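You operate a simulated robot arm through the tools that you are given. There is no shell and no other tool. Be economical: measure what you need, move in short steps, check, and stop when the job is done.

Carry out the task below with a simulated robot arm. There is one attempt and no reset: what you move stays moved.

## Task
The plugs are crossed: power off and swap them over.
Fine: use the socket block for one; each plug ends in the socket with its letter.
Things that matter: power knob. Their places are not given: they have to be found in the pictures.

The check looks at the end state, three seconds after you hand in, the way a careful person would. Anything else that was tipped, shoved, dropped, spilled or broken makes it a failure.

## Robot
A 6-joint arm with a two-finger parallel gripper, fixed in place. Base frame: the origin is at the foot of the arm, x ahead of it, y to its left, z up. Readings come in m, rad, newtons and seconds.
With the tool pointing down near the work surface it reaches from about 0.24 to 0.64 m from the base axis. Its first joint turns from -1.152 to 1.152 rad. Payload 2.7 kg.
The TCP is the grasp point between the finger pads, 0.023 m short of the fingertips. In the tool frame z runs along the fingers and y along their closing line. The gripper opens to 0.094 m. The fingers are 0.038 m wide and 0.01 m thick; the gripper's body (0.054 by 0.096 m) begins 0.039 m behind the TCP.
Orientation is that of the tool frame in the base frame, as a unit quaternion [x, y, z, w]. With the fingers straight down and closing along the base's y, the tool's x points along the base's -x, its y along +y and its z along -z.

## Interface
- The arm moves only by the tool nudge_tool. Its argument "plan" is a list of rows, each a list of 6 numbers: the shift along the tool's x, y, z in units of 300 mm (1.0 is 300 mm), then the turn, a rotation vector about the tool's x, y, z in units of 90 degrees (1.0 is 90 degrees). In form: [[tx, ty, tz, wx, wy, wz], ...]. A call has 1 to 10 rows; each row is the pose to reach, as a shift and turn from the pose commanded when the call began, along the tool's axes at that moment. "claw" is the finger opening in m, from 0 to 0.094, set as the call begins (left out, the last holds). A call with a number of a shift or a turn outside -1 to 1 is refused whole. Each row takes 0.2 s and may step no farther than 0.05 m and 0.15 rad from the row before; otherwise, or with a gripper value out of range, the whole call is refused. A pose out of reach is approached as far as the arm can. The call stops where the force on the tool passes 40 N (or 10 N more than at its start, if that is more) or the arm is blocked; 0.2 s more then pass. The fingers move at their own pace (about 0.045 m/s each) and stop on an object; they squeeze with about 30 N. The grip force told is the motor's: it shows also when the fingers shut on nothing. Time passes only in rows, and 0.2 s behind the last, so rows that repeat a pose let the fingers close. The reply holds the time, the measured pose of the TCP, the force on the tool along the base axes, the opening and the grip force, in the units named above and with some noise, with the torque about the TCP (base axes, N m) and any sound that the robot's microphone picked up.
- Cameras (640 x 400 px; columns grow to the right, rows downward): "scene" is fixed at [0.0869, -0.4426, 1.4004]; the picture's right is [0.66, -0.76, 0.00], its down [-0.46, -0.40, -0.79] and it looks along [0.60, 0.52, -0.61] (base axes); focal length 312 px, centre (320, 200). "wrist" rides on the gripper at [0.086, 0.016, -0.074] in the tool frame; the picture's right is [-0.18, 0.98, 0.00], its down [-0.58, -0.11, -0.81] and it looks along [-0.79, -0.15, 0.59] (tool axes); focal length 243 px, centre (320, 200).
- get_image(camera): a new picture of that camera. It takes no simulated time.
- point_at(camera, pixels): there is no depth. For up to 12 entries [column, row, z] of the newest picture of that camera ("zoom" is the newest enlarged one), the place [x, y] in the base frame at which the ray of that pixel passes the height z, good to about 0.002 m. It takes no simulated time.
- inspect(camera, box): a new picture of the part [left, top, right, bottom] of that camera's present view, enlarged. It takes no simulated time.
- job_done(): hands the job in; it is judged then, once.

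Keep the steps short. Do not move on a guess: measure, check each grasp and each placing, and mend mistakes. In all there are 80 turns and 38 pictures (those below and enlarged ones count). Leave the gripper open and the arm clear of the work at the hand-in unless told otherwise, and finish with a single line.

The tools are called after ">>>" by a JSON object that holds its "name" and its "arguments". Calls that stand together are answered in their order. nudge_tool: Moves the arm, as the interface text tells. Its arguments: {"type":"object","properties":{"plan":{"type":"array"},"claw":{"type":"number"}},"required":["plan"]} The other tools are called the same way: get_image (camera) takes a picture; point_at (camera, pixels) gives the place at which the rays of pixels pass given heights; inspect (camera, box) takes an enlarged picture of a part of a camera's view; job_done () hands the job in.

At the start:

```text
clock: 0.0
position: [0.3237, -0.1314, 1.1872]
tcp_rot: [0.0, 1.0, 0.0, 0.0]
force: [0.0, -0.4, -0.4]
wrist_torque: [-0.01, 0.0, 0.02]
gripper_width: 0.0938
gripper_force: 0.1
```

scene: 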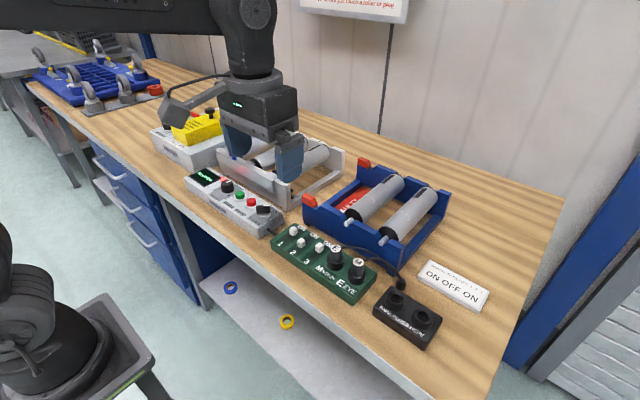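
wrist: 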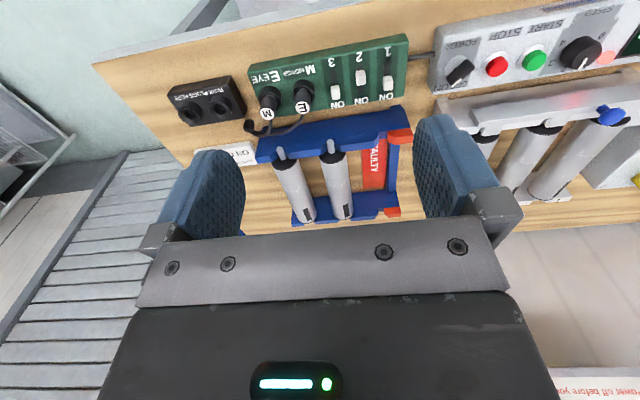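

I see a green board with two plugs (M and E), a black park/spare socket block, and a grey console with a power knob. I'll enlarge these first.

>>> {"name": "inspect", "arguments": {"camera": "scene", "box": [260, 210, 500, 360]}}

>>> {"name": "inspect", "arguments": {"camera": "scene", "box": [170, 150, 330, 250]}}

>>> {"name": "inspect", "arguments": {"camera": "wrist", "box": [160, 20, 480, 220]}}

>>> {"name": "inspect", "arguments": {"camera": "scene", "box": [280, 0, 440, 100]}}

```text
2.67 times, centred on (380, 285) of scene
```

zoom: 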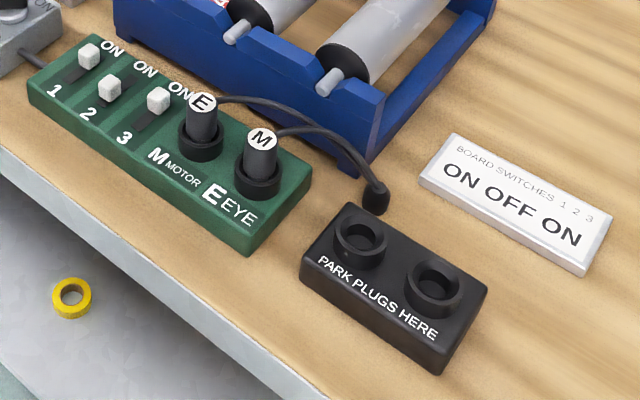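

```text
4.00 times, centred on (250, 200) of scene
```

zoom: 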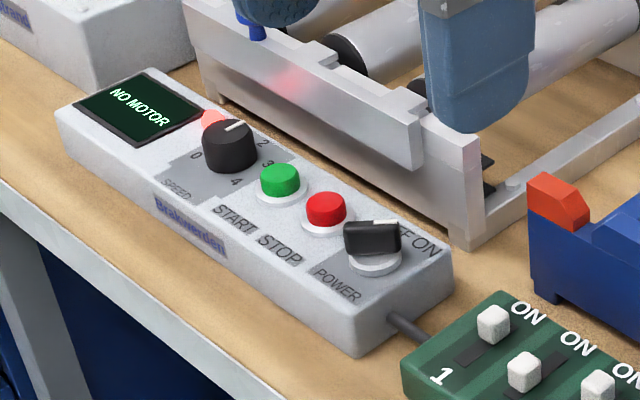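

```text
2.00 times, centred on (320, 120) of wrist
```

zoom: 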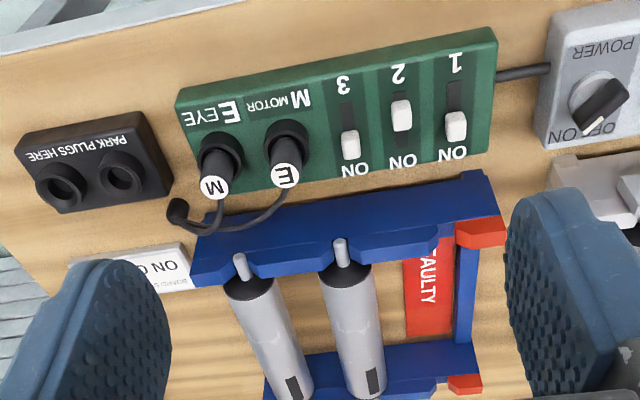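

```text
4.00 times, centred on (360, 50) of scene
```

zoom: 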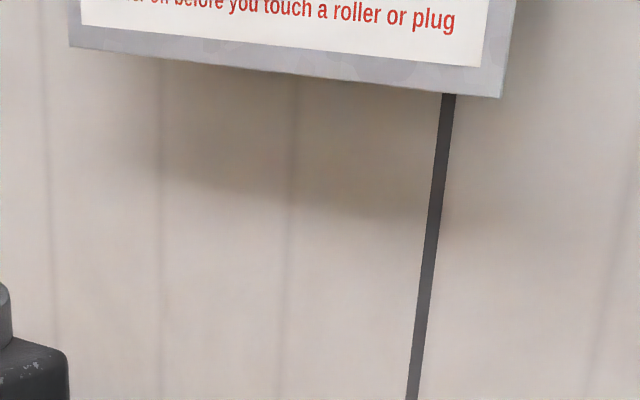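

I'll triangulate the heights: the M plug top is at scene (357.5, 262.5) and wrist (267, 113.5), the E top at scene (335.5, 248) and wrist (302, 107.5). I'll also do the board corners, park holes and knob.

>>> {"name": "point_at", "arguments": {"camera": "scene", "pixels": [[357.5, 262.5, 0.8], [357.5, 262.5, 0.9], [335.5, 248, 0.8], [335.5, 248, 0.9], [394.5, 299, 0.8], [394.5, 299, 0.9], [422, 318, 0.8], [422, 318, 0.9], [263, 210, 0.8], [263, 210, 0.9], [270.5, 235, 0.8], [353, 304, 0.8]]}}

>>> {"name": "point_at", "arguments": {"camera": "wrist", "pixels": [[267, 113.5, 0.8], [267, 113.5, 0.9], [302, 107.5, 0.8], [302, 107.5, 0.9], [221.5, 107, 0.8], [221.5, 107, 0.9], [190, 113, 0.8], [190, 113, 0.9], [458, 70, 0.8], [458, 70, 0.9], [407, 32, 0.8], [407, 32, 0.9]]}}

```text
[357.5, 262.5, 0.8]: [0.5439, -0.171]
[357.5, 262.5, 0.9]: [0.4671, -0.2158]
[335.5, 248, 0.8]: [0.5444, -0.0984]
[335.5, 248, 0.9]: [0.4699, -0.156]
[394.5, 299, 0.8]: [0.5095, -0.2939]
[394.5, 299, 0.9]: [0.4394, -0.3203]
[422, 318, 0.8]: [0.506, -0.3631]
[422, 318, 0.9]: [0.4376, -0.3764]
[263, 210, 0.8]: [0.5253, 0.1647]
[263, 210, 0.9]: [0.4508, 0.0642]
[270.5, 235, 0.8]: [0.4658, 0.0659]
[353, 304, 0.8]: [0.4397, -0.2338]
```

```text
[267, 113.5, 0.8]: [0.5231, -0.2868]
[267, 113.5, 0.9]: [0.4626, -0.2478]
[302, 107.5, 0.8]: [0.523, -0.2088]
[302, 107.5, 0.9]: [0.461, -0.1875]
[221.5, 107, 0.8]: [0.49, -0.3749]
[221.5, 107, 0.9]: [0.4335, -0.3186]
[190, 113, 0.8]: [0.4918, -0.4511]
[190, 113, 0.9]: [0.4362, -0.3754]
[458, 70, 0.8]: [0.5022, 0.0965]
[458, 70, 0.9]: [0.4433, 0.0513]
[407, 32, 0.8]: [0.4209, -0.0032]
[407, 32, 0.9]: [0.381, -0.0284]
```

Triangulated positions:

| Item | Position |
|---|---|
| M plug top | about (0.44, -0.233, 0.938) |
| E plug top | about (0.438, -0.179, 0.94) |
| Park holes | about (0.437, -0.32) and (0.437, -0.376), z about 0.90 |
| Knob | about (0.432, 0.041, 0.92) |

Next I move above and in front of the knob for a closer look.

>>> {"name": "nudge_tool", "arguments": {"plan": [[-0.017, 0.1, 0.083, 0, 0, 0], [-0.033, 0.2, 0.167, 0, 0, 0], [-0.05, 0.3, 0.25, 0, 0, 0], [-0.067, 0.4, 0.333, 0, 0, 0], [-0.083, 0.5, 0.417, 0, 0, 0], [-0.1, 0.6, 0.5, 0, 0, 0], [-0.1, 0.6, 0.5, 0, 0, 0]]}}

>>> {"name": "get_image", "arguments": {"camera": "wrist"}}

```text
clock: 1.6
position: [0.3525, 0.0503, 1.0406]
tcp_rot: [0.0, 1.0, 0.0, 0.001]
force: [-0.2, -0.4, -0.6]
wrist_torque: [-0.03, -0.03, -0.02]
gripper_width: 0.0938
gripper_force: 0.0
```

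```text
31 pictures are left
```

wrist: 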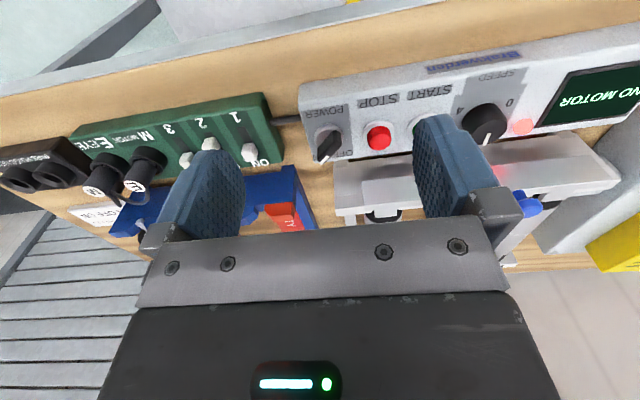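

>>> {"name": "inspect", "arguments": {"camera": "wrist", "box": [280, 90, 400, 165]}}

>>> {"name": "inspect", "arguments": {"camera": "scene", "box": [230, 190, 294, 230]}}

```text
5.33 times, centred on (340, 128) of wrist
```

zoom: 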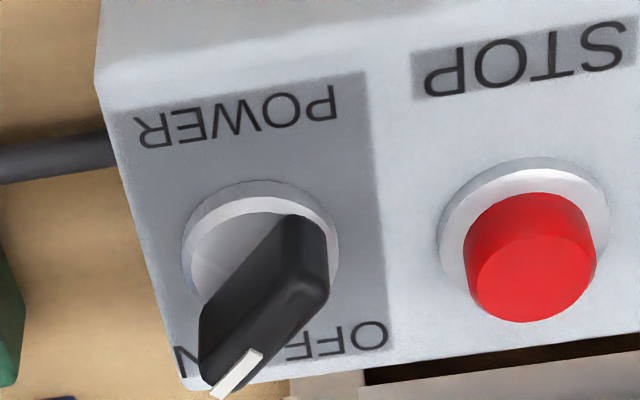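

```text
10.00 times, centred on (262, 210) of scene
```

zoom: 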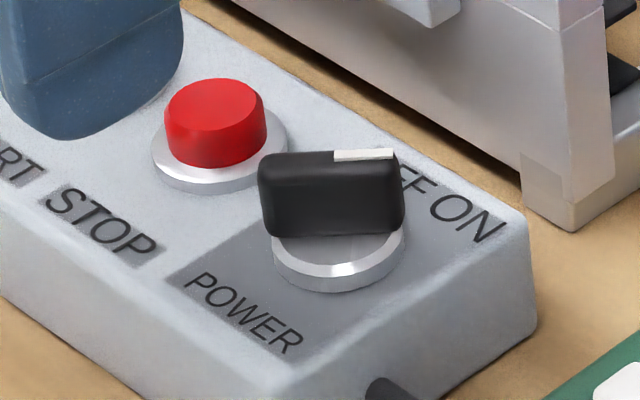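

The knob bar points diagonally at ON (down-left in the wrist picture, right in the scene picture). I'll measure the ring centre, the bar ends and the labels.

>>> {"name": "point_at", "arguments": {"camera": "wrist", "pixels": [[328.8, 136.9, 0.9], [328.8, 136.9, 0.92], [336, 132, 0.9], [336, 132, 0.92], [324, 159.5, 0.9], [324, 159.5, 0.92], [343.8, 152.8, 0.9], [314.7, 158.4, 0.9], [377, 143, 0.9], [377, 143, 0.93], [299, 108, 0.9], [315, 162, 0.9]]}}

>>> {"name": "point_at", "arguments": {"camera": "scene", "pixels": [[263.8, 215.8, 0.9], [263.8, 215.8, 0.92], [266.2, 205.5, 0.9], [266.2, 205.5, 0.92], [256.2, 206.5, 0.92], [270, 205.8, 0.92], [276.5, 211.8, 0.9], [270.8, 208.2, 0.9], [283, 212, 0.9], [251.5, 200, 0.9], [251.5, 200, 0.93]]}}

```text
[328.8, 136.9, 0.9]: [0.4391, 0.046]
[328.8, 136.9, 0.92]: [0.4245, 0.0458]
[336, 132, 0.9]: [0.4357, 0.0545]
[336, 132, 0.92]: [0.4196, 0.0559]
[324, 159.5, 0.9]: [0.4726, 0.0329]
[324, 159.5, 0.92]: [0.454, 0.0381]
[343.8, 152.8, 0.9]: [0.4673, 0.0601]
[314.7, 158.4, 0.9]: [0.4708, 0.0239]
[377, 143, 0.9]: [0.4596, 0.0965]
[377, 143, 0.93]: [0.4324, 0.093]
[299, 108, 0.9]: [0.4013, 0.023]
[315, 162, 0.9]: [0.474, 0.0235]
```

```text
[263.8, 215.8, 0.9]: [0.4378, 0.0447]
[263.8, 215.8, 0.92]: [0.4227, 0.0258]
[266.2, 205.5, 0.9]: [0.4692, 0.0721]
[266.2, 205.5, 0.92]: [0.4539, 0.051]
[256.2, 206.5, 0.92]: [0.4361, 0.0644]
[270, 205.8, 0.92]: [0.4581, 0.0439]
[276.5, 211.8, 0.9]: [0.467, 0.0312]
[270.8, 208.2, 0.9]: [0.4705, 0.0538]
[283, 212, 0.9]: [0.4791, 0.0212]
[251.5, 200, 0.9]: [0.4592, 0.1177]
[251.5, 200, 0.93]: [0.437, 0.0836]
```

The ring centre is at (0.438, 0.045), z 0.90. The knob bar runs at about -42° with its top at about z 0.93. The STOP button is near (0.44, 0.094). I'll check where the white frame's nearest corner is before lowering anything.

>>> {"name": "point_at", "arguments": {"camera": "wrist", "pixels": [[334, 164, 0.9], [334, 164, 0.95], [345, 160, 0.9], [345, 160, 0.88]]}}

>>> {"name": "point_at", "arguments": {"camera": "scene", "pixels": [[290, 183.8, 0.9], [290, 183.8, 0.95], [287, 212, 0.86], [287, 212, 0.9]]}}

>>> {"name": "inspect", "arguments": {"camera": "wrist", "box": [270, 110, 430, 210]}}

```text
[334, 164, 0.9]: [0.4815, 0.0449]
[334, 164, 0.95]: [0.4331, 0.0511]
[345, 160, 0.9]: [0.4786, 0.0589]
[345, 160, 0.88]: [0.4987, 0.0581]
```

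```text
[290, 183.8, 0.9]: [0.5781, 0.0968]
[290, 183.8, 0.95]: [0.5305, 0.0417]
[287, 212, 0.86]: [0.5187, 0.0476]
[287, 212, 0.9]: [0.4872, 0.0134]
```

```text
4.00 times, centred on (350, 160) of wrist
```

zoom: 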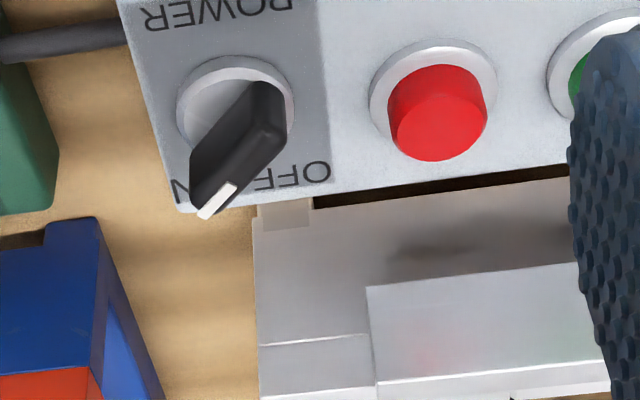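

The frame starts beyond x 0.51, so it is clear. I go above the knob at the present height, turn the tool 43° so the fingers close across the bar, and narrow the claw to 0.03.

>>> {"name": "nudge_tool", "arguments": {"plan": [[-0.047, -0.003, 0, 0, 0, 0.08], [-0.095, -0.006, 0, 0, 0, 0.16], [-0.142, -0.009, 0, 0, 0, 0.24], [-0.19, -0.012, 0, 0, 0, 0.32], [-0.237, -0.015, 0, 0, 0, 0.4], [-0.285, -0.017, 0, 0, 0, 0.478], [-0.285, -0.017, 0, 0, 0, 0.478], [-0.285, -0.017, 0, 0, 0, 0.478]], "claw": 0.03}}

>>> {"name": "inspect", "arguments": {"camera": "scene", "box": [190, 130, 318, 230]}}

>>> {"name": "get_image", "arguments": {"camera": "wrist"}}

```text
clock: 3.4
position: [0.4389, 0.0426, 1.037]
tcp_rot: [0.367, 0.93, 0.001, 0.0]
force: [0.9, -0.3, 0.0]
wrist_torque: [-0.03, -0.01, 0.03]
gripper_width: 0.0301
gripper_force: 0.0
```

```text
4.00 times, centred on (254, 180) of scene
```

zoom: 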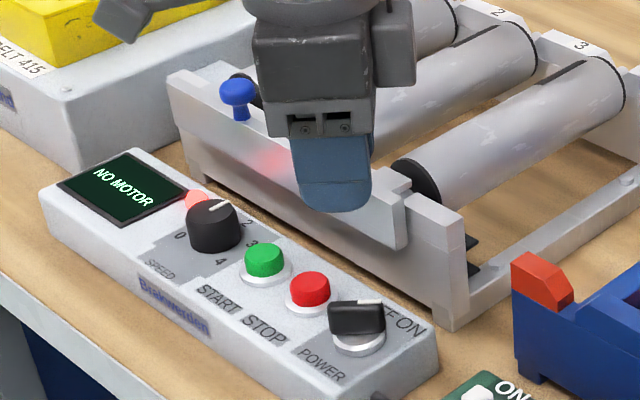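

```text
26 pictures are left
```

wrist: 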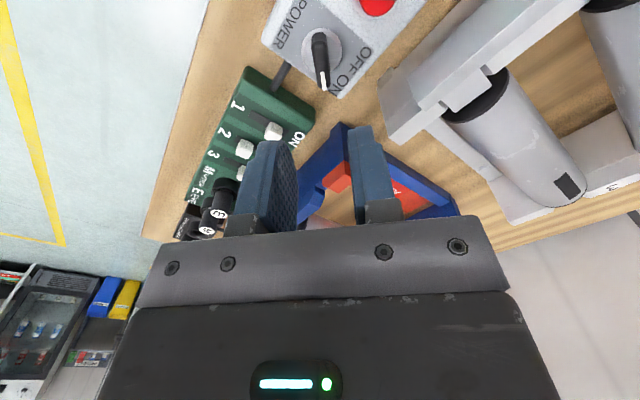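

The tool is turned 43°. I'll check the bar line at z 0.93 in this picture.

>>> {"name": "point_at", "arguments": {"camera": "wrist", "pixels": [[318, 34, 0.93], [324, 88, 0.93], [320, 52, 0.901], [324, 75, 0.93]]}}

>>> {"name": "inspect", "arguments": {"camera": "wrist", "box": [256, 0, 384, 100]}}

```text
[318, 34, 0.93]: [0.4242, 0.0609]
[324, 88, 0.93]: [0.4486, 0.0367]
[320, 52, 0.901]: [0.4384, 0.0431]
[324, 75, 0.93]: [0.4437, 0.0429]
```

```text
4.00 times, centred on (320, 50) of wrist
```

zoom: 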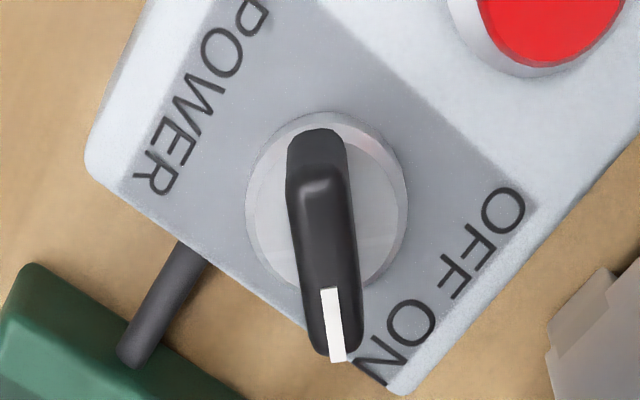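

The bar is at about -45°, centred within 1–2 mm of the TCP. I descend 0.099 m so the tips straddle the bar, then check.

>>> {"name": "nudge_tool", "arguments": {"plan": [[0, 0, 0.08, 0, 0, 0.01], [0, 0, 0.16, 0, 0, 0.02], [0, 0, 0.22, 0, 0, 0.02], [0, 0, 0.28, 0, 0, 0.02], [0, 0, 0.33, 0, 0, 0.02], [0, 0, 0.33, 0, 0, 0.02]]}}

>>> {"name": "inspect", "arguments": {"camera": "scene", "box": [222, 170, 302, 232]}}

```text
clock: 4.8
position: [0.4382, 0.0422, 0.9386]
tcp_rot: [0.38, 0.925, 0.0, 0.0]
force: [-0.7, 0.0, 0.3]
wrist_torque: [0.03, -0.01, -0.04]
gripper_width: 0.0298
gripper_force: 0.0
```

```text
6.45 times, centred on (262, 201) of scene
```

zoom: 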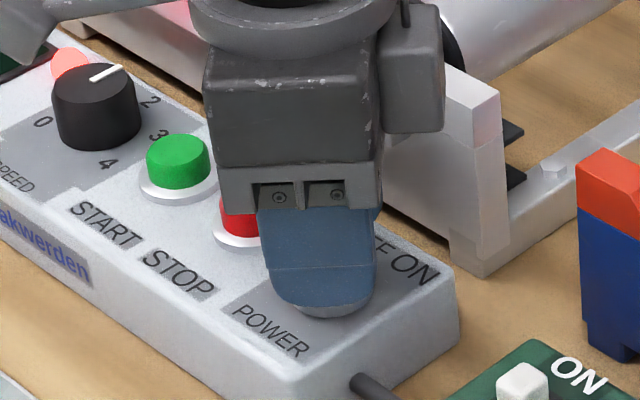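

The fingers straddle the bar without contact. I close gently onto it.

>>> {"name": "nudge_tool", "arguments": {"plan": [[0, 0, 0, 0, 0, 0], [0, 0, 0, 0, 0, 0], [0, 0, 0, 0, 0, 0]], "claw": 0.006}}

```text
clock: 5.6
position: [0.4388, 0.0448, 0.938]
tcp_rot: [0.38, 0.925, 0.002, 0.001]
force: [11.1, 13.1, -6.1]
wrist_torque: [-0.18, -0.34, -0.03]
gripper_width: 0.0111
gripper_force: 44.7
```

The bar is gripped (opening 11 mm) with some side force, so I shift 1.8 mm toward it and begin turning toward OFF.

>>> {"name": "nudge_tool", "arguments": {"plan": [[0, 0.006, 0, 0, 0, 0], [0, 0.006, 0, 0, 0, -0.08], [0, 0.006, 0, 0, 0, -0.16], [0, 0.006, 0, 0, 0, -0.24], [0, 0.006, 0, 0, 0, -0.32], [0, 0.006, 0, 0, 0, -0.4], [0, 0.006, 0, 0, 0, -0.48]]}}

>>> {"name": "inspect", "arguments": {"camera": "scene", "box": [170, 150, 330, 250]}}

```text
clock: 7.2
position: [0.4394, 0.0451, 0.9376]
tcp_rot: [0.012, 1.0, 0.0, 0.001]
force: [-7.8, 12.7, 6.6]
wrist_torque: [0.15, -1.27, -0.02]
gripper_width: 0.0108
gripper_force: 44.9
```

```text
4.00 times, centred on (250, 200) of scene
```

zoom: 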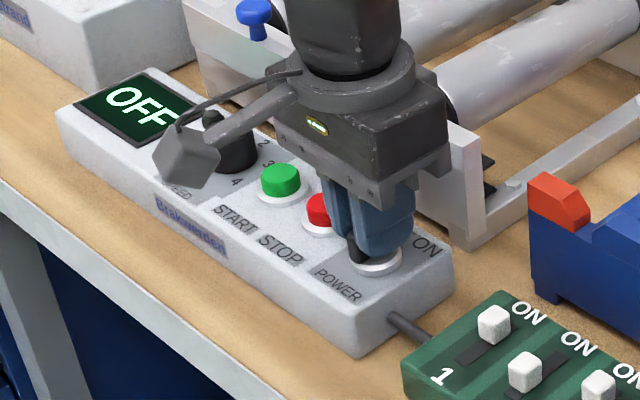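

The screen already reads OFF with the bar halfway. I continue carefully to the full OFF position, easing the side force.

>>> {"name": "nudge_tool", "arguments": {"plan": [[0.003, 0.005, 0, 0, 0, -0.08], [0.003, 0.005, 0, 0, 0, -0.16], [0.003, 0.005, 0, 0, 0, -0.24], [0.003, 0.005, 0, 0, 0, -0.32], [0.003, 0.005, 0, 0, 0, -0.4], [0.003, 0.005, 0, 0, 0, -0.48]]}}

```text
clock: 8.6
position: [0.4386, 0.0462, 0.9378]
tcp_rot: [-0.357, 0.934, -0.001, 0.001]
force: [1.4, 7.8, 8.1]
wrist_torque: [1.08, -0.86, 0.0]
gripper_width: 0.011
gripper_force: 45.2
```

It turned freely with no end-stop torque. I release and rise straight up.

>>> {"name": "nudge_tool", "arguments": {"plan": [[0, 0, 0, 0, 0, 0], [0, 0, 0, 0, 0, 0], [0, 0, -0.1, 0, 0, 0], [0, 0, -0.22, 0, 0, 0], [0, 0, -0.35, 0, 0, 0], [0, 0, -0.35, 0, 0, 0]], "claw": 0.03}}

>>> {"name": "inspect", "arguments": {"camera": "scene", "box": [190, 160, 302, 230]}}

```text
clock: 10.0
position: [0.4388, 0.0476, 1.0424]
tcp_rot: [-0.355, 0.935, 0.0, 0.0]
force: [0.9, 0.0, 0.0]
wrist_torque: [-0.02, 0.01, -0.01]
gripper_width: 0.03
gripper_force: 0.1
```

```text
5.71 times, centred on (246, 195) of scene
```

zoom: 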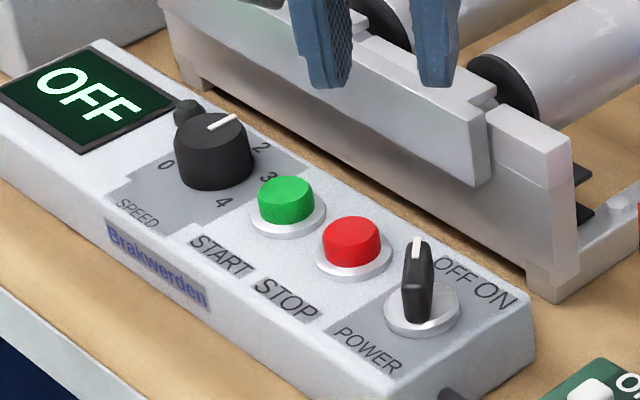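

Power is off: the bar points to OFF and the screen reads OFF. Next I straighten the tool and move to view the plugs.

>>> {"name": "nudge_tool", "arguments": {"plan": [[0.104, -0.067, -0.067, 0, 0, 0.066], [0.208, -0.134, -0.067, 0, 0, 0.132], [0.312, -0.2, -0.067, 0, 0, 0.198], [0.416, -0.267, -0.067, 0, 0, 0.264], [0.52, -0.334, -0.067, 0, 0, 0.33], [0.624, -0.401, -0.067, 0, 0, 0.396], [0.728, -0.468, -0.067, 0, 0, 0.462], [0.728, -0.468, -0.067, 0, 0, 0.462]], "claw": 0.046}}

>>> {"name": "get_image", "arguments": {"camera": "wrist"}}

```text
clock: 11.8
position: [0.3697, -0.2067, 1.0632]
tcp_rot: [0.0, 1.0, 0.0, -0.001]
force: [0.0, -0.1, -0.1]
wrist_torque: [-0.02, 0.0, 0.01]
gripper_width: 0.046
gripper_force: 0.0
```

```text
21 pictures are left
```

wrist: 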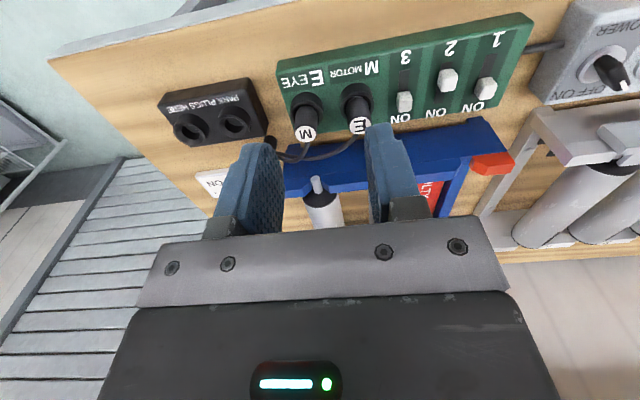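

>>> {"name": "inspect", "arguments": {"camera": "wrist", "box": [150, 60, 406, 220]}}

>>> {"name": "inspect", "arguments": {"camera": "scene", "box": [310, 225, 454, 345]}}

```text
2.50 times, centred on (278, 140) of wrist
```

zoom: 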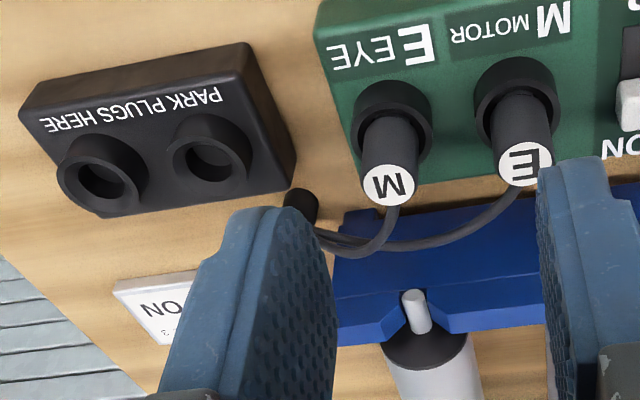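

```text
3.33 times, centred on (382, 285) of scene
```

zoom: 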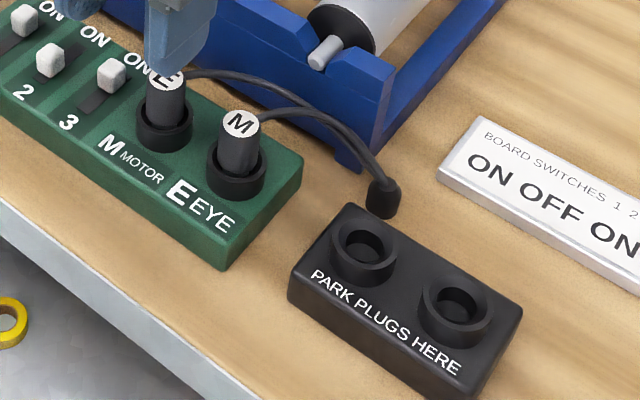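

I'll triangulate the plug tops, socket rims and park holes from both pictures.

>>> {"name": "point_at", "arguments": {"camera": "wrist", "pixels": [[305.2, 133.6, 0.93], [305.2, 133.6, 0.95], [359.6, 125.2, 0.93], [359.6, 125.2, 0.95], [356.4, 98.8, 0.9], [306.8, 108.8, 0.9], [233.6, 123.2, 0.89], [233.6, 123.2, 0.91], [190.8, 131.2, 0.89], [190.8, 131.2, 0.91]]}}

>>> {"name": "point_at", "arguments": {"camera": "scene", "pixels": [[358.3, 261.9, 0.93], [358.3, 261.9, 0.95], [335.2, 249, 0.93], [335.2, 249, 0.95], [395.2, 299.4, 0.89], [395.2, 299.4, 0.91], [422.8, 315.9, 0.89], [422.8, 315.9, 0.91], [357.1, 272.4, 0.9], [335.2, 261.6, 0.9]]}}

```text
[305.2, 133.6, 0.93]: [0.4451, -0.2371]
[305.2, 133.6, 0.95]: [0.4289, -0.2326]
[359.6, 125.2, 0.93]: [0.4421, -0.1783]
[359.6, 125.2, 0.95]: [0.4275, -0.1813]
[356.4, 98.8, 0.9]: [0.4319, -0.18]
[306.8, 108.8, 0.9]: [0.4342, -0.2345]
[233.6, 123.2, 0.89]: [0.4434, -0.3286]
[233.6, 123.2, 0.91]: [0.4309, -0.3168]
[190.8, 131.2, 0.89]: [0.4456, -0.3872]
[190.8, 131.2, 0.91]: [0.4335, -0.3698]
```

```text
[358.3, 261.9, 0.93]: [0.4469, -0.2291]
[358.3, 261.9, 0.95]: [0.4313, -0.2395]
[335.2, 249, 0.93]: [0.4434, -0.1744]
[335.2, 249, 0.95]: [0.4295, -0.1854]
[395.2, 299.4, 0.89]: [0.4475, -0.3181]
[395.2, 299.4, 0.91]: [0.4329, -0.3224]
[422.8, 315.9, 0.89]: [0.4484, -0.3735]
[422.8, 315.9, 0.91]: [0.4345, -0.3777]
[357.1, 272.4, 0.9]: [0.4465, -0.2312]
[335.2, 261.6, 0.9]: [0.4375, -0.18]
```

Results: M at (0.4375, -0.235), E at (0.436, -0.180), with tops at 0.94. Park holes are at (0.437, -0.321) and (0.438, -0.376), rims at about 0.903. I move over M, then descend part way and check.

>>> {"name": "nudge_tool", "arguments": {"plan": [[-0.11, -0.047, 0, 0, 0, 0], [-0.218, -0.094, 0, 0, 0, 0], [-0.218, -0.094, 0.1, 0, 0, 0], [-0.218, -0.094, 0.2, 0, 0, 0], [-0.218, -0.094, 0.28, 0, 0, 0], [-0.218, -0.094, 0.28, 0, 0, 0]]}}

>>> {"name": "inspect", "arguments": {"camera": "scene", "box": [294, 205, 422, 285]}}

```text
clock: 13.2
position: [0.4349, -0.2332, 0.9774]
tcp_rot: [0.0, 1.0, 0.0, 0.0]
force: [-0.2, 0.0, -0.3]
wrist_torque: [-0.01, -0.03, 0.01]
gripper_width: 0.0461
gripper_force: 0.0
```

```text
5.00 times, centred on (358, 245) of scene
```

zoom: 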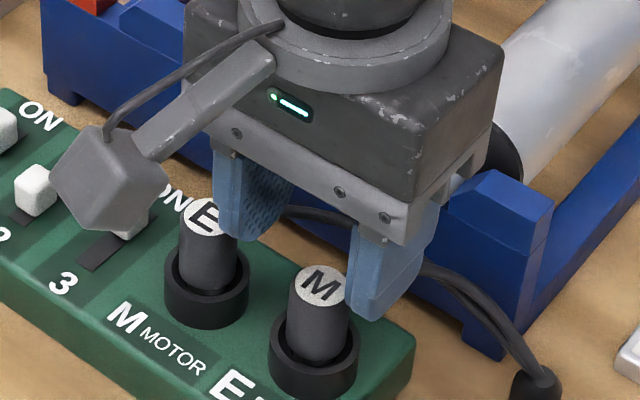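

I'll check the blue stand's near top edge, which matters for gripper-body clearance: scene (384, 248) and (389, 241).

>>> {"name": "point_at", "arguments": {"camera": "scene", "pixels": [[384, 248, 0.92], [384, 248, 0.95], [384, 248, 0.98], [383, 242, 0.95], [386, 277, 0.86], [395, 276, 0.862], [353, 262, 0.94], [366, 258.5, 0.94]]}}

```text
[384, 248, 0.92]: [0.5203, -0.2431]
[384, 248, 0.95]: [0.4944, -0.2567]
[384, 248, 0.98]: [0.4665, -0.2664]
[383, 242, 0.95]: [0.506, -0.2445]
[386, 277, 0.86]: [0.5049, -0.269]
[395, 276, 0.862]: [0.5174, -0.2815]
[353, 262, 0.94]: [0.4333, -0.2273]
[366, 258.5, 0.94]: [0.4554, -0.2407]
```

The stand's wall is at x of about 0.505, so the body (edge 0.462) is clear. I descend to TCP z 0.933 and close on M.

>>> {"name": "nudge_tool", "arguments": {"plan": [[0, -0.006, 0.05, 0, 0, 0], [0, -0.006, 0.1, 0, 0, 0], [0, -0.006, 0.148, 0, 0, 0], [0, -0.006, 0.148, 0, 0, 0]]}}

>>> {"name": "nudge_tool", "arguments": {"plan": [[0, 0, 0, 0, 0, 0], [0, 0, 0, 0, 0, 0], [0, 0, 0, 0, 0, 0]], "claw": 0.01}}

>>> {"name": "inspect", "arguments": {"camera": "scene", "box": [310, 220, 438, 300]}}

```text
clock: 14.2
position: [0.4341, -0.233, 0.9344]
tcp_rot: [0.0, 1.0, -0.001, 0.001]
force: [-0.2, -0.4, -0.5]
wrist_torque: [0.01, -0.03, 0.02]
gripper_width: 0.0459
gripper_force: 0.0
```

```text
clock: 15.0
position: [0.433, -0.2339, 0.935]
tcp_rot: [0.001, 1.0, 0.0, 0.0]
force: [0.0, -0.3, 0.1]
wrist_torque: [0.0, 0.0, 0.01]
gripper_width: 0.0226
gripper_force: 29.8
```

```text
5.00 times, centred on (374, 260) of scene
```

zoom: 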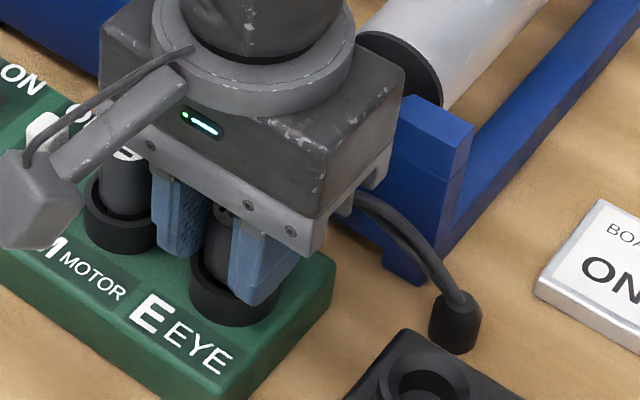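

M is held (22.6 mm, no side force). I pull it straight up in small rows.

>>> {"name": "nudge_tool", "arguments": {"plan": [[0, 0, -0.03, 0, 0, 0], [0, 0, -0.06, 0, 0, 0], [0, 0, -0.1, 0, 0, 0], [0, 0, -0.15, 0, 0, 0], [0, 0, -0.2, 0, 0, 0], [0, 0, -0.2, 0, 0, 0]]}}

>>> {"name": "inspect", "arguments": {"camera": "scene", "box": [310, 205, 454, 325]}}

```text
clock: 16.4
position: [0.4344, -0.2328, 0.9957]
tcp_rot: [-0.001, 1.0, 0.0, -0.001]
force: [-0.1, 0.0, -0.4]
wrist_torque: [0.0, 0.0, 0.03]
gripper_width: 0.0225
gripper_force: 30.2
```

```text
3.33 times, centred on (382, 265) of scene
```

zoom: 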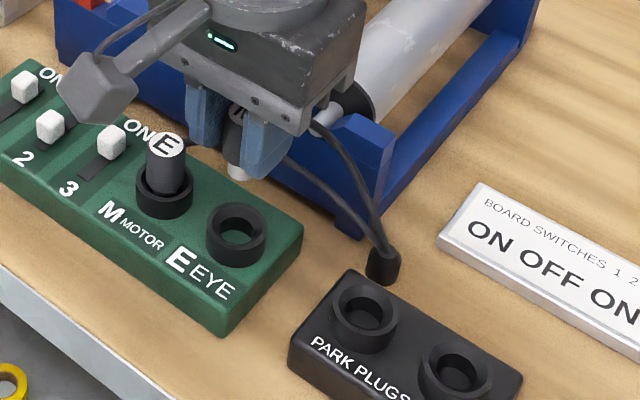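

M is out, with a thin pale pin at its end. The E socket mouth is now visible at zoom (237, 228), the park mouth at (365, 308). I'll measure them together.

>>> {"name": "point_at", "arguments": {"camera": "zoom", "pixels": [[237, 227, 0.903], [237, 227, 0.91], [365, 306, 0.903], [456, 363, 0.903]]}}

>>> {"name": "inspect", "arguments": {"camera": "wrist", "box": [160, 40, 416, 200]}}

```text
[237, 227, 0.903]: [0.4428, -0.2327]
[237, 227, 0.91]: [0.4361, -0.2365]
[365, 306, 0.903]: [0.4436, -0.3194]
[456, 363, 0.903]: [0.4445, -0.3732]
```

```text
2.50 times, centred on (288, 120) of wrist
```

zoom: 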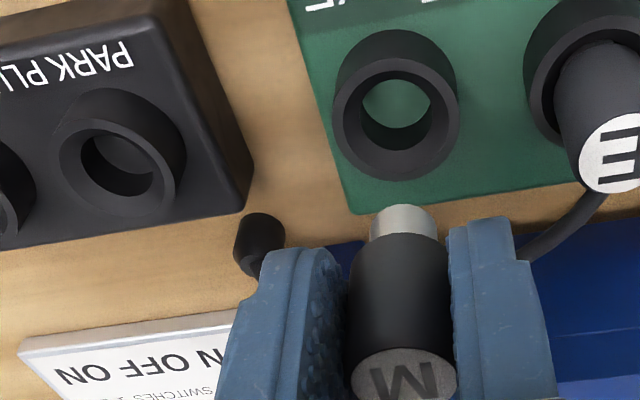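

Both measurements agree: the park hole is 0.0863 m toward -y from the E socket, with the same x. I move across at this height and look.

>>> {"name": "nudge_tool", "arguments": {"plan": [[0, -0.07, -0.02, 0, 0, 0], [-0.001, -0.14, -0.02, 0, 0, 0], [-0.002, -0.21, -0.02, 0, 0, 0], [-0.002, -0.288, 0, 0, 0, 0], [-0.002, -0.288, 0, 0, 0, 0]]}}

>>> {"name": "inspect", "arguments": {"camera": "scene", "box": [330, 225, 474, 345]}}

```text
clock: 17.6
position: [0.4359, -0.3194, 0.9946]
tcp_rot: [0.0, 1.0, 0.0, 0.0]
force: [0.5, 0.8, -0.8]
wrist_torque: [0.01, 0.02, 0.03]
gripper_width: 0.0227
gripper_force: 29.9
```

```text
3.33 times, centred on (402, 285) of scene
```

zoom: 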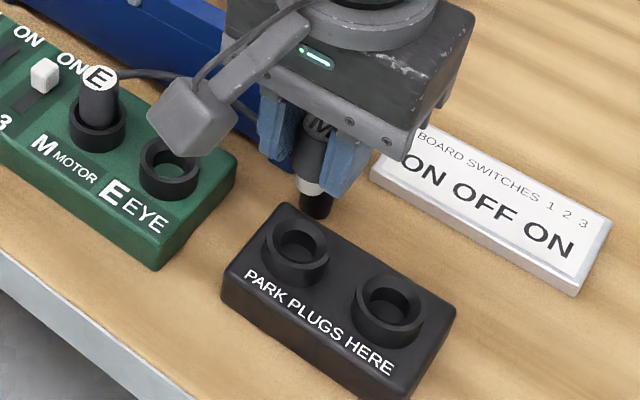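

It is aligned over the near park hole. I descend by the same 0.06 m in small rows, with the force stop as guard.

>>> {"name": "nudge_tool", "arguments": {"plan": [[0, 0, 0.05, 0, 0, 0], [0, 0, 0.09, 0, 0, 0], [0, 0, 0.12, 0, 0, 0], [0, 0, 0.14, 0, 0, 0], [0, 0, 0.16, 0, 0, 0], [0, 0, 0.18, 0, 0, 0], [0, 0, 0.2, 0, 0, 0], [0, 0, 0.2, 0, 0, 0]]}}

>>> {"name": "inspect", "arguments": {"camera": "scene", "box": [350, 240, 478, 320]}}

```text
clock: 19.4
position: [0.4353, -0.3203, 0.9357]
tcp_rot: [-0.001, 1.0, 0.0, 0.001]
force: [-0.8, 0.9, 8.5]
wrist_torque: [-0.13, -0.03, -0.03]
gripper_width: 0.0223
gripper_force: 30.3
```

```text
5.00 times, centred on (414, 280) of scene
```

zoom: 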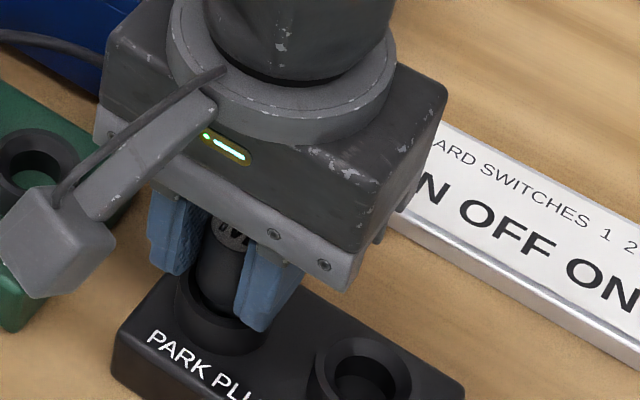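

M is seated: full depth with 8.5 N bottom contact. I release, rise, and move above E at (0.436, -0.180).

>>> {"name": "nudge_tool", "arguments": {"plan": [[0, 0, 0, 0, 0, 0], [0, 0, 0, 0, 0, 0], [0, 0, -0.06, 0, 0, 0], [0, 0, -0.14, 0, 0, 0], [0, 0, -0.22, 0, 0, 0], [0, 0, -0.22, 0, 0, 0]], "claw": 0.046}}

>>> {"name": "nudge_tool", "arguments": {"plan": [[0, 0.12, -0.03, 0, 0, 0], [0, 0.24, -0.03, 0, 0, 0], [0.002, 0.36, -0.03, 0, 0, 0], [0.005, 0.466, 0, 0, 0, 0], [0.005, 0.466, 0, 0, 0, 0]]}}

>>> {"name": "inspect", "arguments": {"camera": "scene", "box": [290, 210, 434, 330]}}

```text
clock: 20.8
position: [0.4349, -0.3216, 1.0014]
tcp_rot: [-0.001, 1.0, 0.0, 0.0]
force: [-0.4, -0.7, -0.2]
wrist_torque: [0.05, -0.03, 0.01]
gripper_width: 0.0462
gripper_force: 0.1
```

```text
clock: 22.0
position: [0.4319, -0.1804, 0.9995]
tcp_rot: [0.0, 1.0, 0.0, 0.001]
force: [-0.5, -0.6, -0.7]
wrist_torque: [0.02, -0.02, 0.01]
gripper_width: 0.0462
gripper_force: 0.0
```

```text
3.33 times, centred on (362, 270) of scene
```

zoom: 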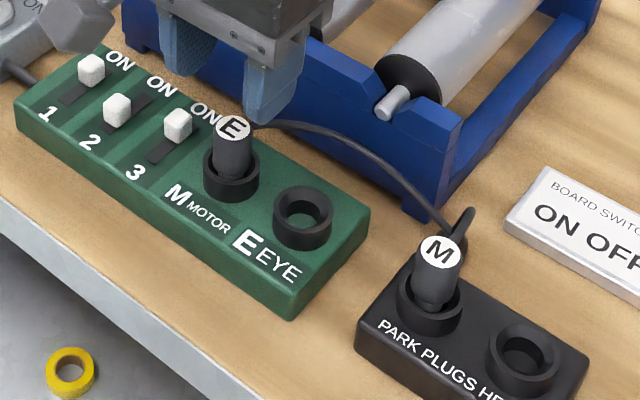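

M sits well in the park block. I'll check the switch 3 toggle against the +y finger (edge at y about -0.147).

>>> {"name": "point_at", "arguments": {"camera": "zoom", "pixels": [[178, 120, 0.905], [190, 122, 0.905], [191, 137, 0.895], [233, 126, 0.94]]}}

```text
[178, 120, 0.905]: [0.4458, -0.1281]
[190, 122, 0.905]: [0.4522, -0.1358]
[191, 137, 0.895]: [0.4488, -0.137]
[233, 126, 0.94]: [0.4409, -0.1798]
```

The margin is 10 mm. I narrow the claw to 0.04, descend and close on E.

>>> {"name": "nudge_tool", "arguments": {"plan": [[0, 0, 0.06, 0, 0, 0], [0, 0, 0.12, 0, 0, 0], [0, 0, 0.17, 0, 0, 0], [0, 0, 0.218, 0, 0, 0], [0, 0, 0.218, 0, 0, 0]], "claw": 0.04}}

>>> {"name": "nudge_tool", "arguments": {"plan": [[0, 0, 0, 0, 0, 0], [0, 0, 0, 0, 0, 0], [0, 0, 0, 0, 0, 0]], "claw": 0.01}}

```text
clock: 23.2
position: [0.432, -0.1808, 0.9374]
tcp_rot: [0.0, 1.0, 0.0, 0.0]
force: [-1.1, 0.2, 0.9]
wrist_torque: [-0.02, 0.0, -0.02]
gripper_width: 0.0398
gripper_force: 0.0
```

```text
clock: 24.0
position: [0.4332, -0.1803, 0.9357]
tcp_rot: [0.0, 1.0, 0.0, 0.0]
force: [0.0, 0.8, 0.6]
wrist_torque: [-0.04, 0.02, -0.04]
gripper_width: 0.0226
gripper_force: 29.4
```

E is held (22.6 mm). I lift it 0.06 m and move 0.055 m over the empty E socket.

>>> {"name": "nudge_tool", "arguments": {"plan": [[0, 0, -0.03, 0, 0, 0], [0, 0, -0.07, 0, 0, 0], [0, 0, -0.13, 0, 0, 0], [0, 0, -0.2, 0, 0, 0], [0, -0.09, -0.2, 0, 0, 0], [-0.002, -0.182, -0.2, 0, 0, 0], [-0.002, -0.182, -0.2, 0, 0, 0]]}}

>>> {"name": "inspect", "arguments": {"camera": "scene", "box": [310, 210, 454, 330]}}

>>> {"name": "inspect", "arguments": {"camera": "wrist", "box": [160, 40, 416, 200]}}

```text
clock: 25.6
position: [0.4353, -0.2367, 0.9972]
tcp_rot: [0.001, 1.0, 0.0, 0.0]
force: [0.8, -0.3, -1.3]
wrist_torque: [0.0, 0.02, 0.01]
gripper_width: 0.0223
gripper_force: 29.6
```

```text
3.33 times, centred on (382, 270) of scene
```

zoom: 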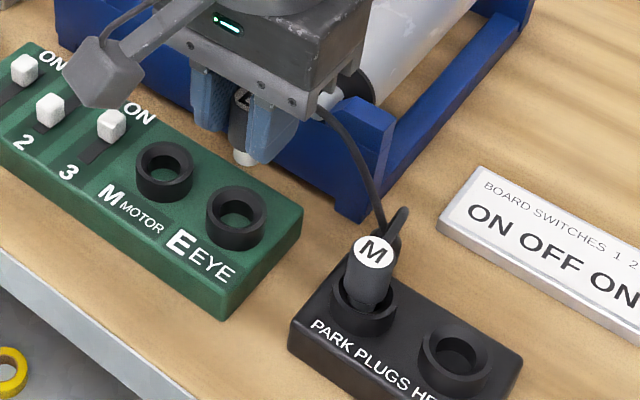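

```text
2.50 times, centred on (288, 120) of wrist
```

zoom: 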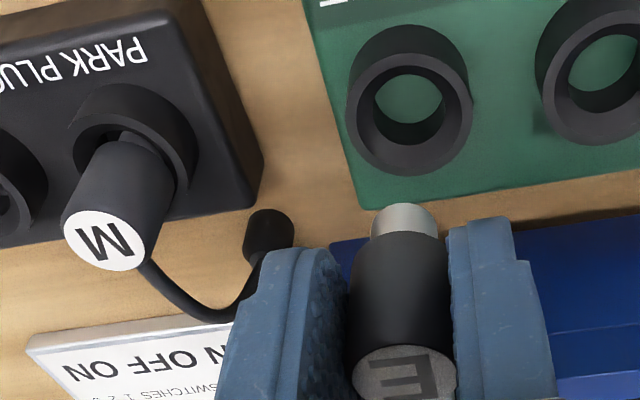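

Compared with the earlier view, the gripper looks about 3 mm too far toward -y. I'll measure the spacing of the two now-visible sockets.

>>> {"name": "point_at", "arguments": {"camera": "zoom", "pixels": [[410, 100, 0.905], [602, 73, 0.905]]}}

>>> {"name": "point_at", "arguments": {"camera": "scene", "pixels": [[335.2, 258.6, 0.907], [356.9, 272.8, 0.907], [335, 259.5, 0.907], [356.7, 273.5, 0.907]]}}

```text
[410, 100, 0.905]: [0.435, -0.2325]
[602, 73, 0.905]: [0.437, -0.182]
```

```text
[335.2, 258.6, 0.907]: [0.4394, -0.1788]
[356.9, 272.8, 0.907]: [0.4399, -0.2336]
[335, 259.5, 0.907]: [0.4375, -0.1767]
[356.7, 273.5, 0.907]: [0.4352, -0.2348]
```

The E socket is at y of about -0.2335, and the TCP reads -0.2367. I shift +0.0028 in y and -0.001 in x, then re-read.

>>> {"name": "nudge_tool", "arguments": {"plan": [[0.003, 0.009, 0, 0, 0, 0], [0.003, 0.009, 0, 0, 0, 0], [0.003, 0.009, 0, 0, 0, 0]]}}

>>> {"name": "inspect", "arguments": {"camera": "wrist", "box": [160, 40, 416, 200]}}

```text
clock: 26.4
position: [0.4341, -0.2332, 0.9962]
tcp_rot: [0.0, 1.0, 0.0, 0.0]
force: [-0.1, -0.1, -0.3]
wrist_torque: [0.01, -0.02, -0.02]
gripper_width: 0.0223
gripper_force: 30.2
```

```text
2.50 times, centred on (288, 120) of wrist
```

zoom: 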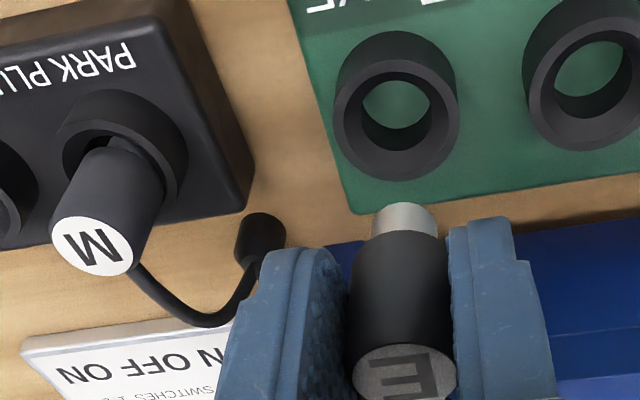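

The view now matches the one from when M was pulled straight out of this socket. I descend 0.06 m.

>>> {"name": "nudge_tool", "arguments": {"plan": [[0, 0, 0.05, 0, 0, 0], [0, 0, 0.09, 0, 0, 0], [0, 0, 0.12, 0, 0, 0], [0, 0, 0.14, 0, 0, 0], [0, 0, 0.16, 0, 0, 0], [0, 0, 0.18, 0, 0, 0], [0, 0, 0.2, 0, 0, 0], [0, 0, 0.2, 0, 0, 0]]}}

```text
clock: 28.2
position: [0.4342, -0.2328, 0.9362]
tcp_rot: [-0.002, 1.0, -0.001, 0.002]
force: [-2.9, -0.7, 16.6]
wrist_torque: [-0.3, 0.03, -0.06]
gripper_width: 0.0226
gripper_force: 29.6
```

E is down at full depth (z 0.936, 16.6 N bottom contact). I release, rise, and go above the parked M.

>>> {"name": "nudge_tool", "arguments": {"plan": [[0, 0, 0, 0, 0, 0], [0, 0, 0, 0, 0, 0], [0, 0, -0.06, 0, 0, 0], [0, 0, -0.14, 0, 0, 0], [0, 0, -0.21, 0, 0, 0], [0, 0, -0.21, 0, 0, 0]], "claw": 0.044}}

>>> {"name": "nudge_tool", "arguments": {"plan": [[0, -0.1, -0.02, 0, 0, 0], [-0.002, -0.2, -0.02, 0, 0, 0], [-0.002, -0.291, 0, 0, 0, 0], [-0.002, -0.291, 0, 0, 0, 0], [-0.002, -0.291, 0, 0, 0, 0]]}}

>>> {"name": "inspect", "arguments": {"camera": "scene", "box": [310, 220, 454, 340]}}

```text
clock: 29.6
position: [0.4345, -0.233, 0.9981]
tcp_rot: [-0.001, 1.0, 0.0, 0.001]
force: [1.0, -0.2, 0.2]
wrist_torque: [0.02, 0.0, -0.02]
gripper_width: 0.0442
gripper_force: 0.1
```

```text
clock: 30.8
position: [0.4325, -0.3201, 0.999]
tcp_rot: [0.0, 1.0, 0.0, 0.0]
force: [0.4, 0.3, 0.3]
wrist_torque: [-0.02, 0.0, 0.01]
gripper_width: 0.044
gripper_force: 0.1
```

```text
3.33 times, centred on (382, 280) of scene
```

zoom: 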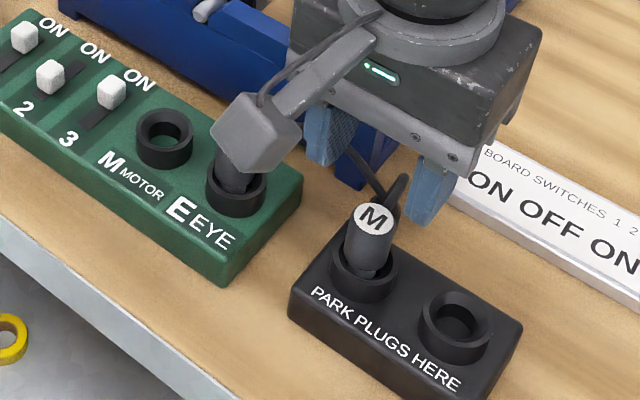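

E stands in the E socket and M in the park hole. I descend and grip M.

>>> {"name": "nudge_tool", "arguments": {"plan": [[0, 0, 0.06, 0, 0, 0], [0, 0, 0.12, 0, 0, 0], [0, 0, 0.17, 0, 0, 0], [0, 0, 0.21, 0, 0, 0], [0, 0, 0.21, 0, 0, 0]]}}

>>> {"name": "nudge_tool", "arguments": {"plan": [[0, 0, 0, 0, 0, 0], [0, 0, 0, 0, 0, 0], [0, 0, 0, 0, 0, 0]], "claw": 0.01}}

```text
clock: 32.0
position: [0.4335, -0.3186, 0.9363]
tcp_rot: [0.0, 1.0, 0.0, 0.0]
force: [0.4, -0.8, -0.2]
wrist_torque: [-0.02, -0.01, -0.01]
gripper_width: 0.0441
gripper_force: 0.0
```

```text
clock: 32.8
position: [0.4353, -0.3198, 0.9374]
tcp_rot: [-0.001, 1.0, -0.001, 0.0]
force: [-1.4, -5.1, 0.1]
wrist_torque: [-0.19, 0.05, -0.05]
gripper_width: 0.0226
gripper_force: 30.4
```

M is gripped. I lift 0.09 m to pass clear above E and travel to the M socket at y -0.180.

>>> {"name": "nudge_tool", "arguments": {"plan": [[0, 0, -0.04, 0, 0, 0], [0, 0, -0.1, 0, 0, 0], [0, 0, -0.2, 0, 0, 0], [0, 0, -0.3, 0, 0, 0], [0, 0.12, -0.3, 0, 0, 0], [0, 0.24, -0.3, 0, 0, 0], [0, 0.36, -0.3, 0, 0, 0], [0, 0.465, -0.3, 0, 0, 0], [0, 0.465, -0.2, 0, 0, 0], [0, 0.465, -0.2, 0, 0, 0]]}}

>>> {"name": "inspect", "arguments": {"camera": "wrist", "box": [160, 40, 416, 200]}}

>>> {"name": "inspect", "arguments": {"camera": "scene", "box": [290, 210, 434, 330]}}

```text
clock: 35.0
position: [0.4313, -0.1802, 0.9963]
tcp_rot: [-0.001, 1.0, 0.0, 0.001]
force: [-0.8, 0.0, 0.1]
wrist_torque: [-0.01, 0.02, -0.01]
gripper_width: 0.0228
gripper_force: 30.3
```

```text
2.50 times, centred on (288, 120) of wrist
```

zoom: 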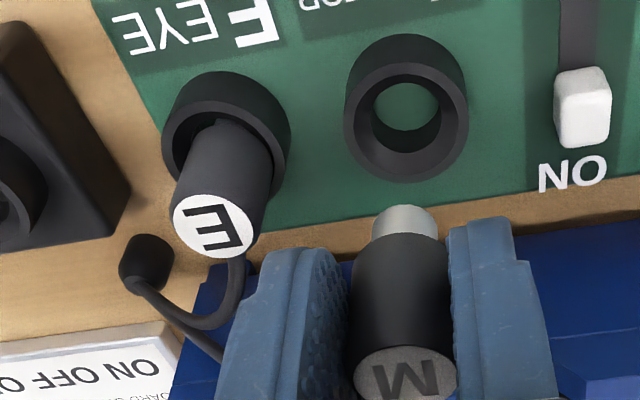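

```text
3.33 times, centred on (362, 270) of scene
```

zoom: 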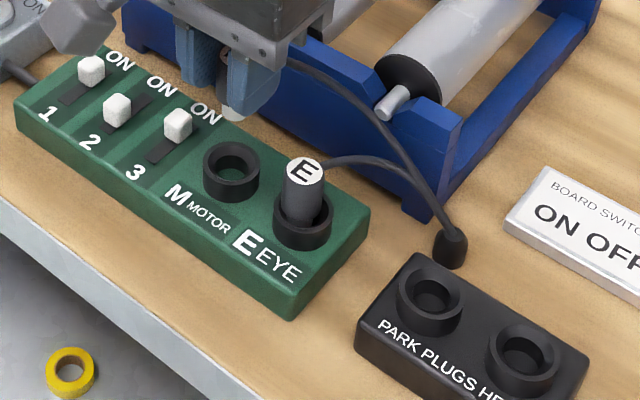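

Versus the reference view, the socket looks slightly right (9 zoom px, about 2 mm) and 2 mm forward. I shift +0.0015 in y and +0.002 in x, and look again.

>>> {"name": "nudge_tool", "arguments": {"plan": [[-0.006, 0.005, 0, 0, 0, 0], [-0.006, 0.005, 0, 0, 0, 0], [-0.006, 0.005, 0, 0, 0, 0]]}}

>>> {"name": "inspect", "arguments": {"camera": "wrist", "box": [160, 40, 416, 200]}}

```text
clock: 35.8
position: [0.4359, -0.1791, 0.9977]
tcp_rot: [0.0, 1.0, 0.0, 0.0]
force: [-0.2, 0.3, -0.4]
wrist_torque: [0.02, 0.01, 0.02]
gripper_width: 0.0228
gripper_force: 29.6
```

```text
2.50 times, centred on (288, 120) of wrist
```

zoom: 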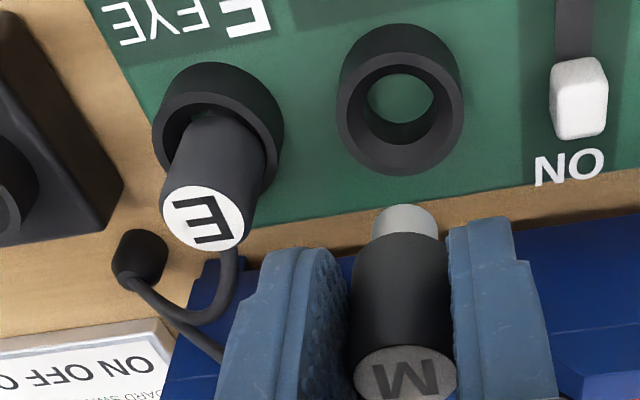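

The socket is now within 1 mm in y and slightly far in x. I trim (x -0.001, y +0.0006) and descend.

>>> {"name": "nudge_tool", "arguments": {"plan": [[0.003, 0.002, 0.05, 0, 0, 0], [0.003, 0.002, 0.09, 0, 0, 0], [0.003, 0.002, 0.12, 0, 0, 0], [0.003, 0.002, 0.14, 0, 0, 0], [0.003, 0.002, 0.16, 0, 0, 0], [0.003, 0.002, 0.18, 0, 0, 0], [0.003, 0.002, 0.2, 0, 0, 0], [0.003, 0.002, 0.204, 0, 0, 0]]}}

```text
clock: 37.6
position: [0.4347, -0.1797, 0.9364]
tcp_rot: [0.0, 1.0, 0.0, 0.001]
force: [-11.2, -2.8, 17.2]
wrist_torque: [-0.3, 0.28, -0.06]
gripper_width: 0.0225
gripper_force: 29.6
```

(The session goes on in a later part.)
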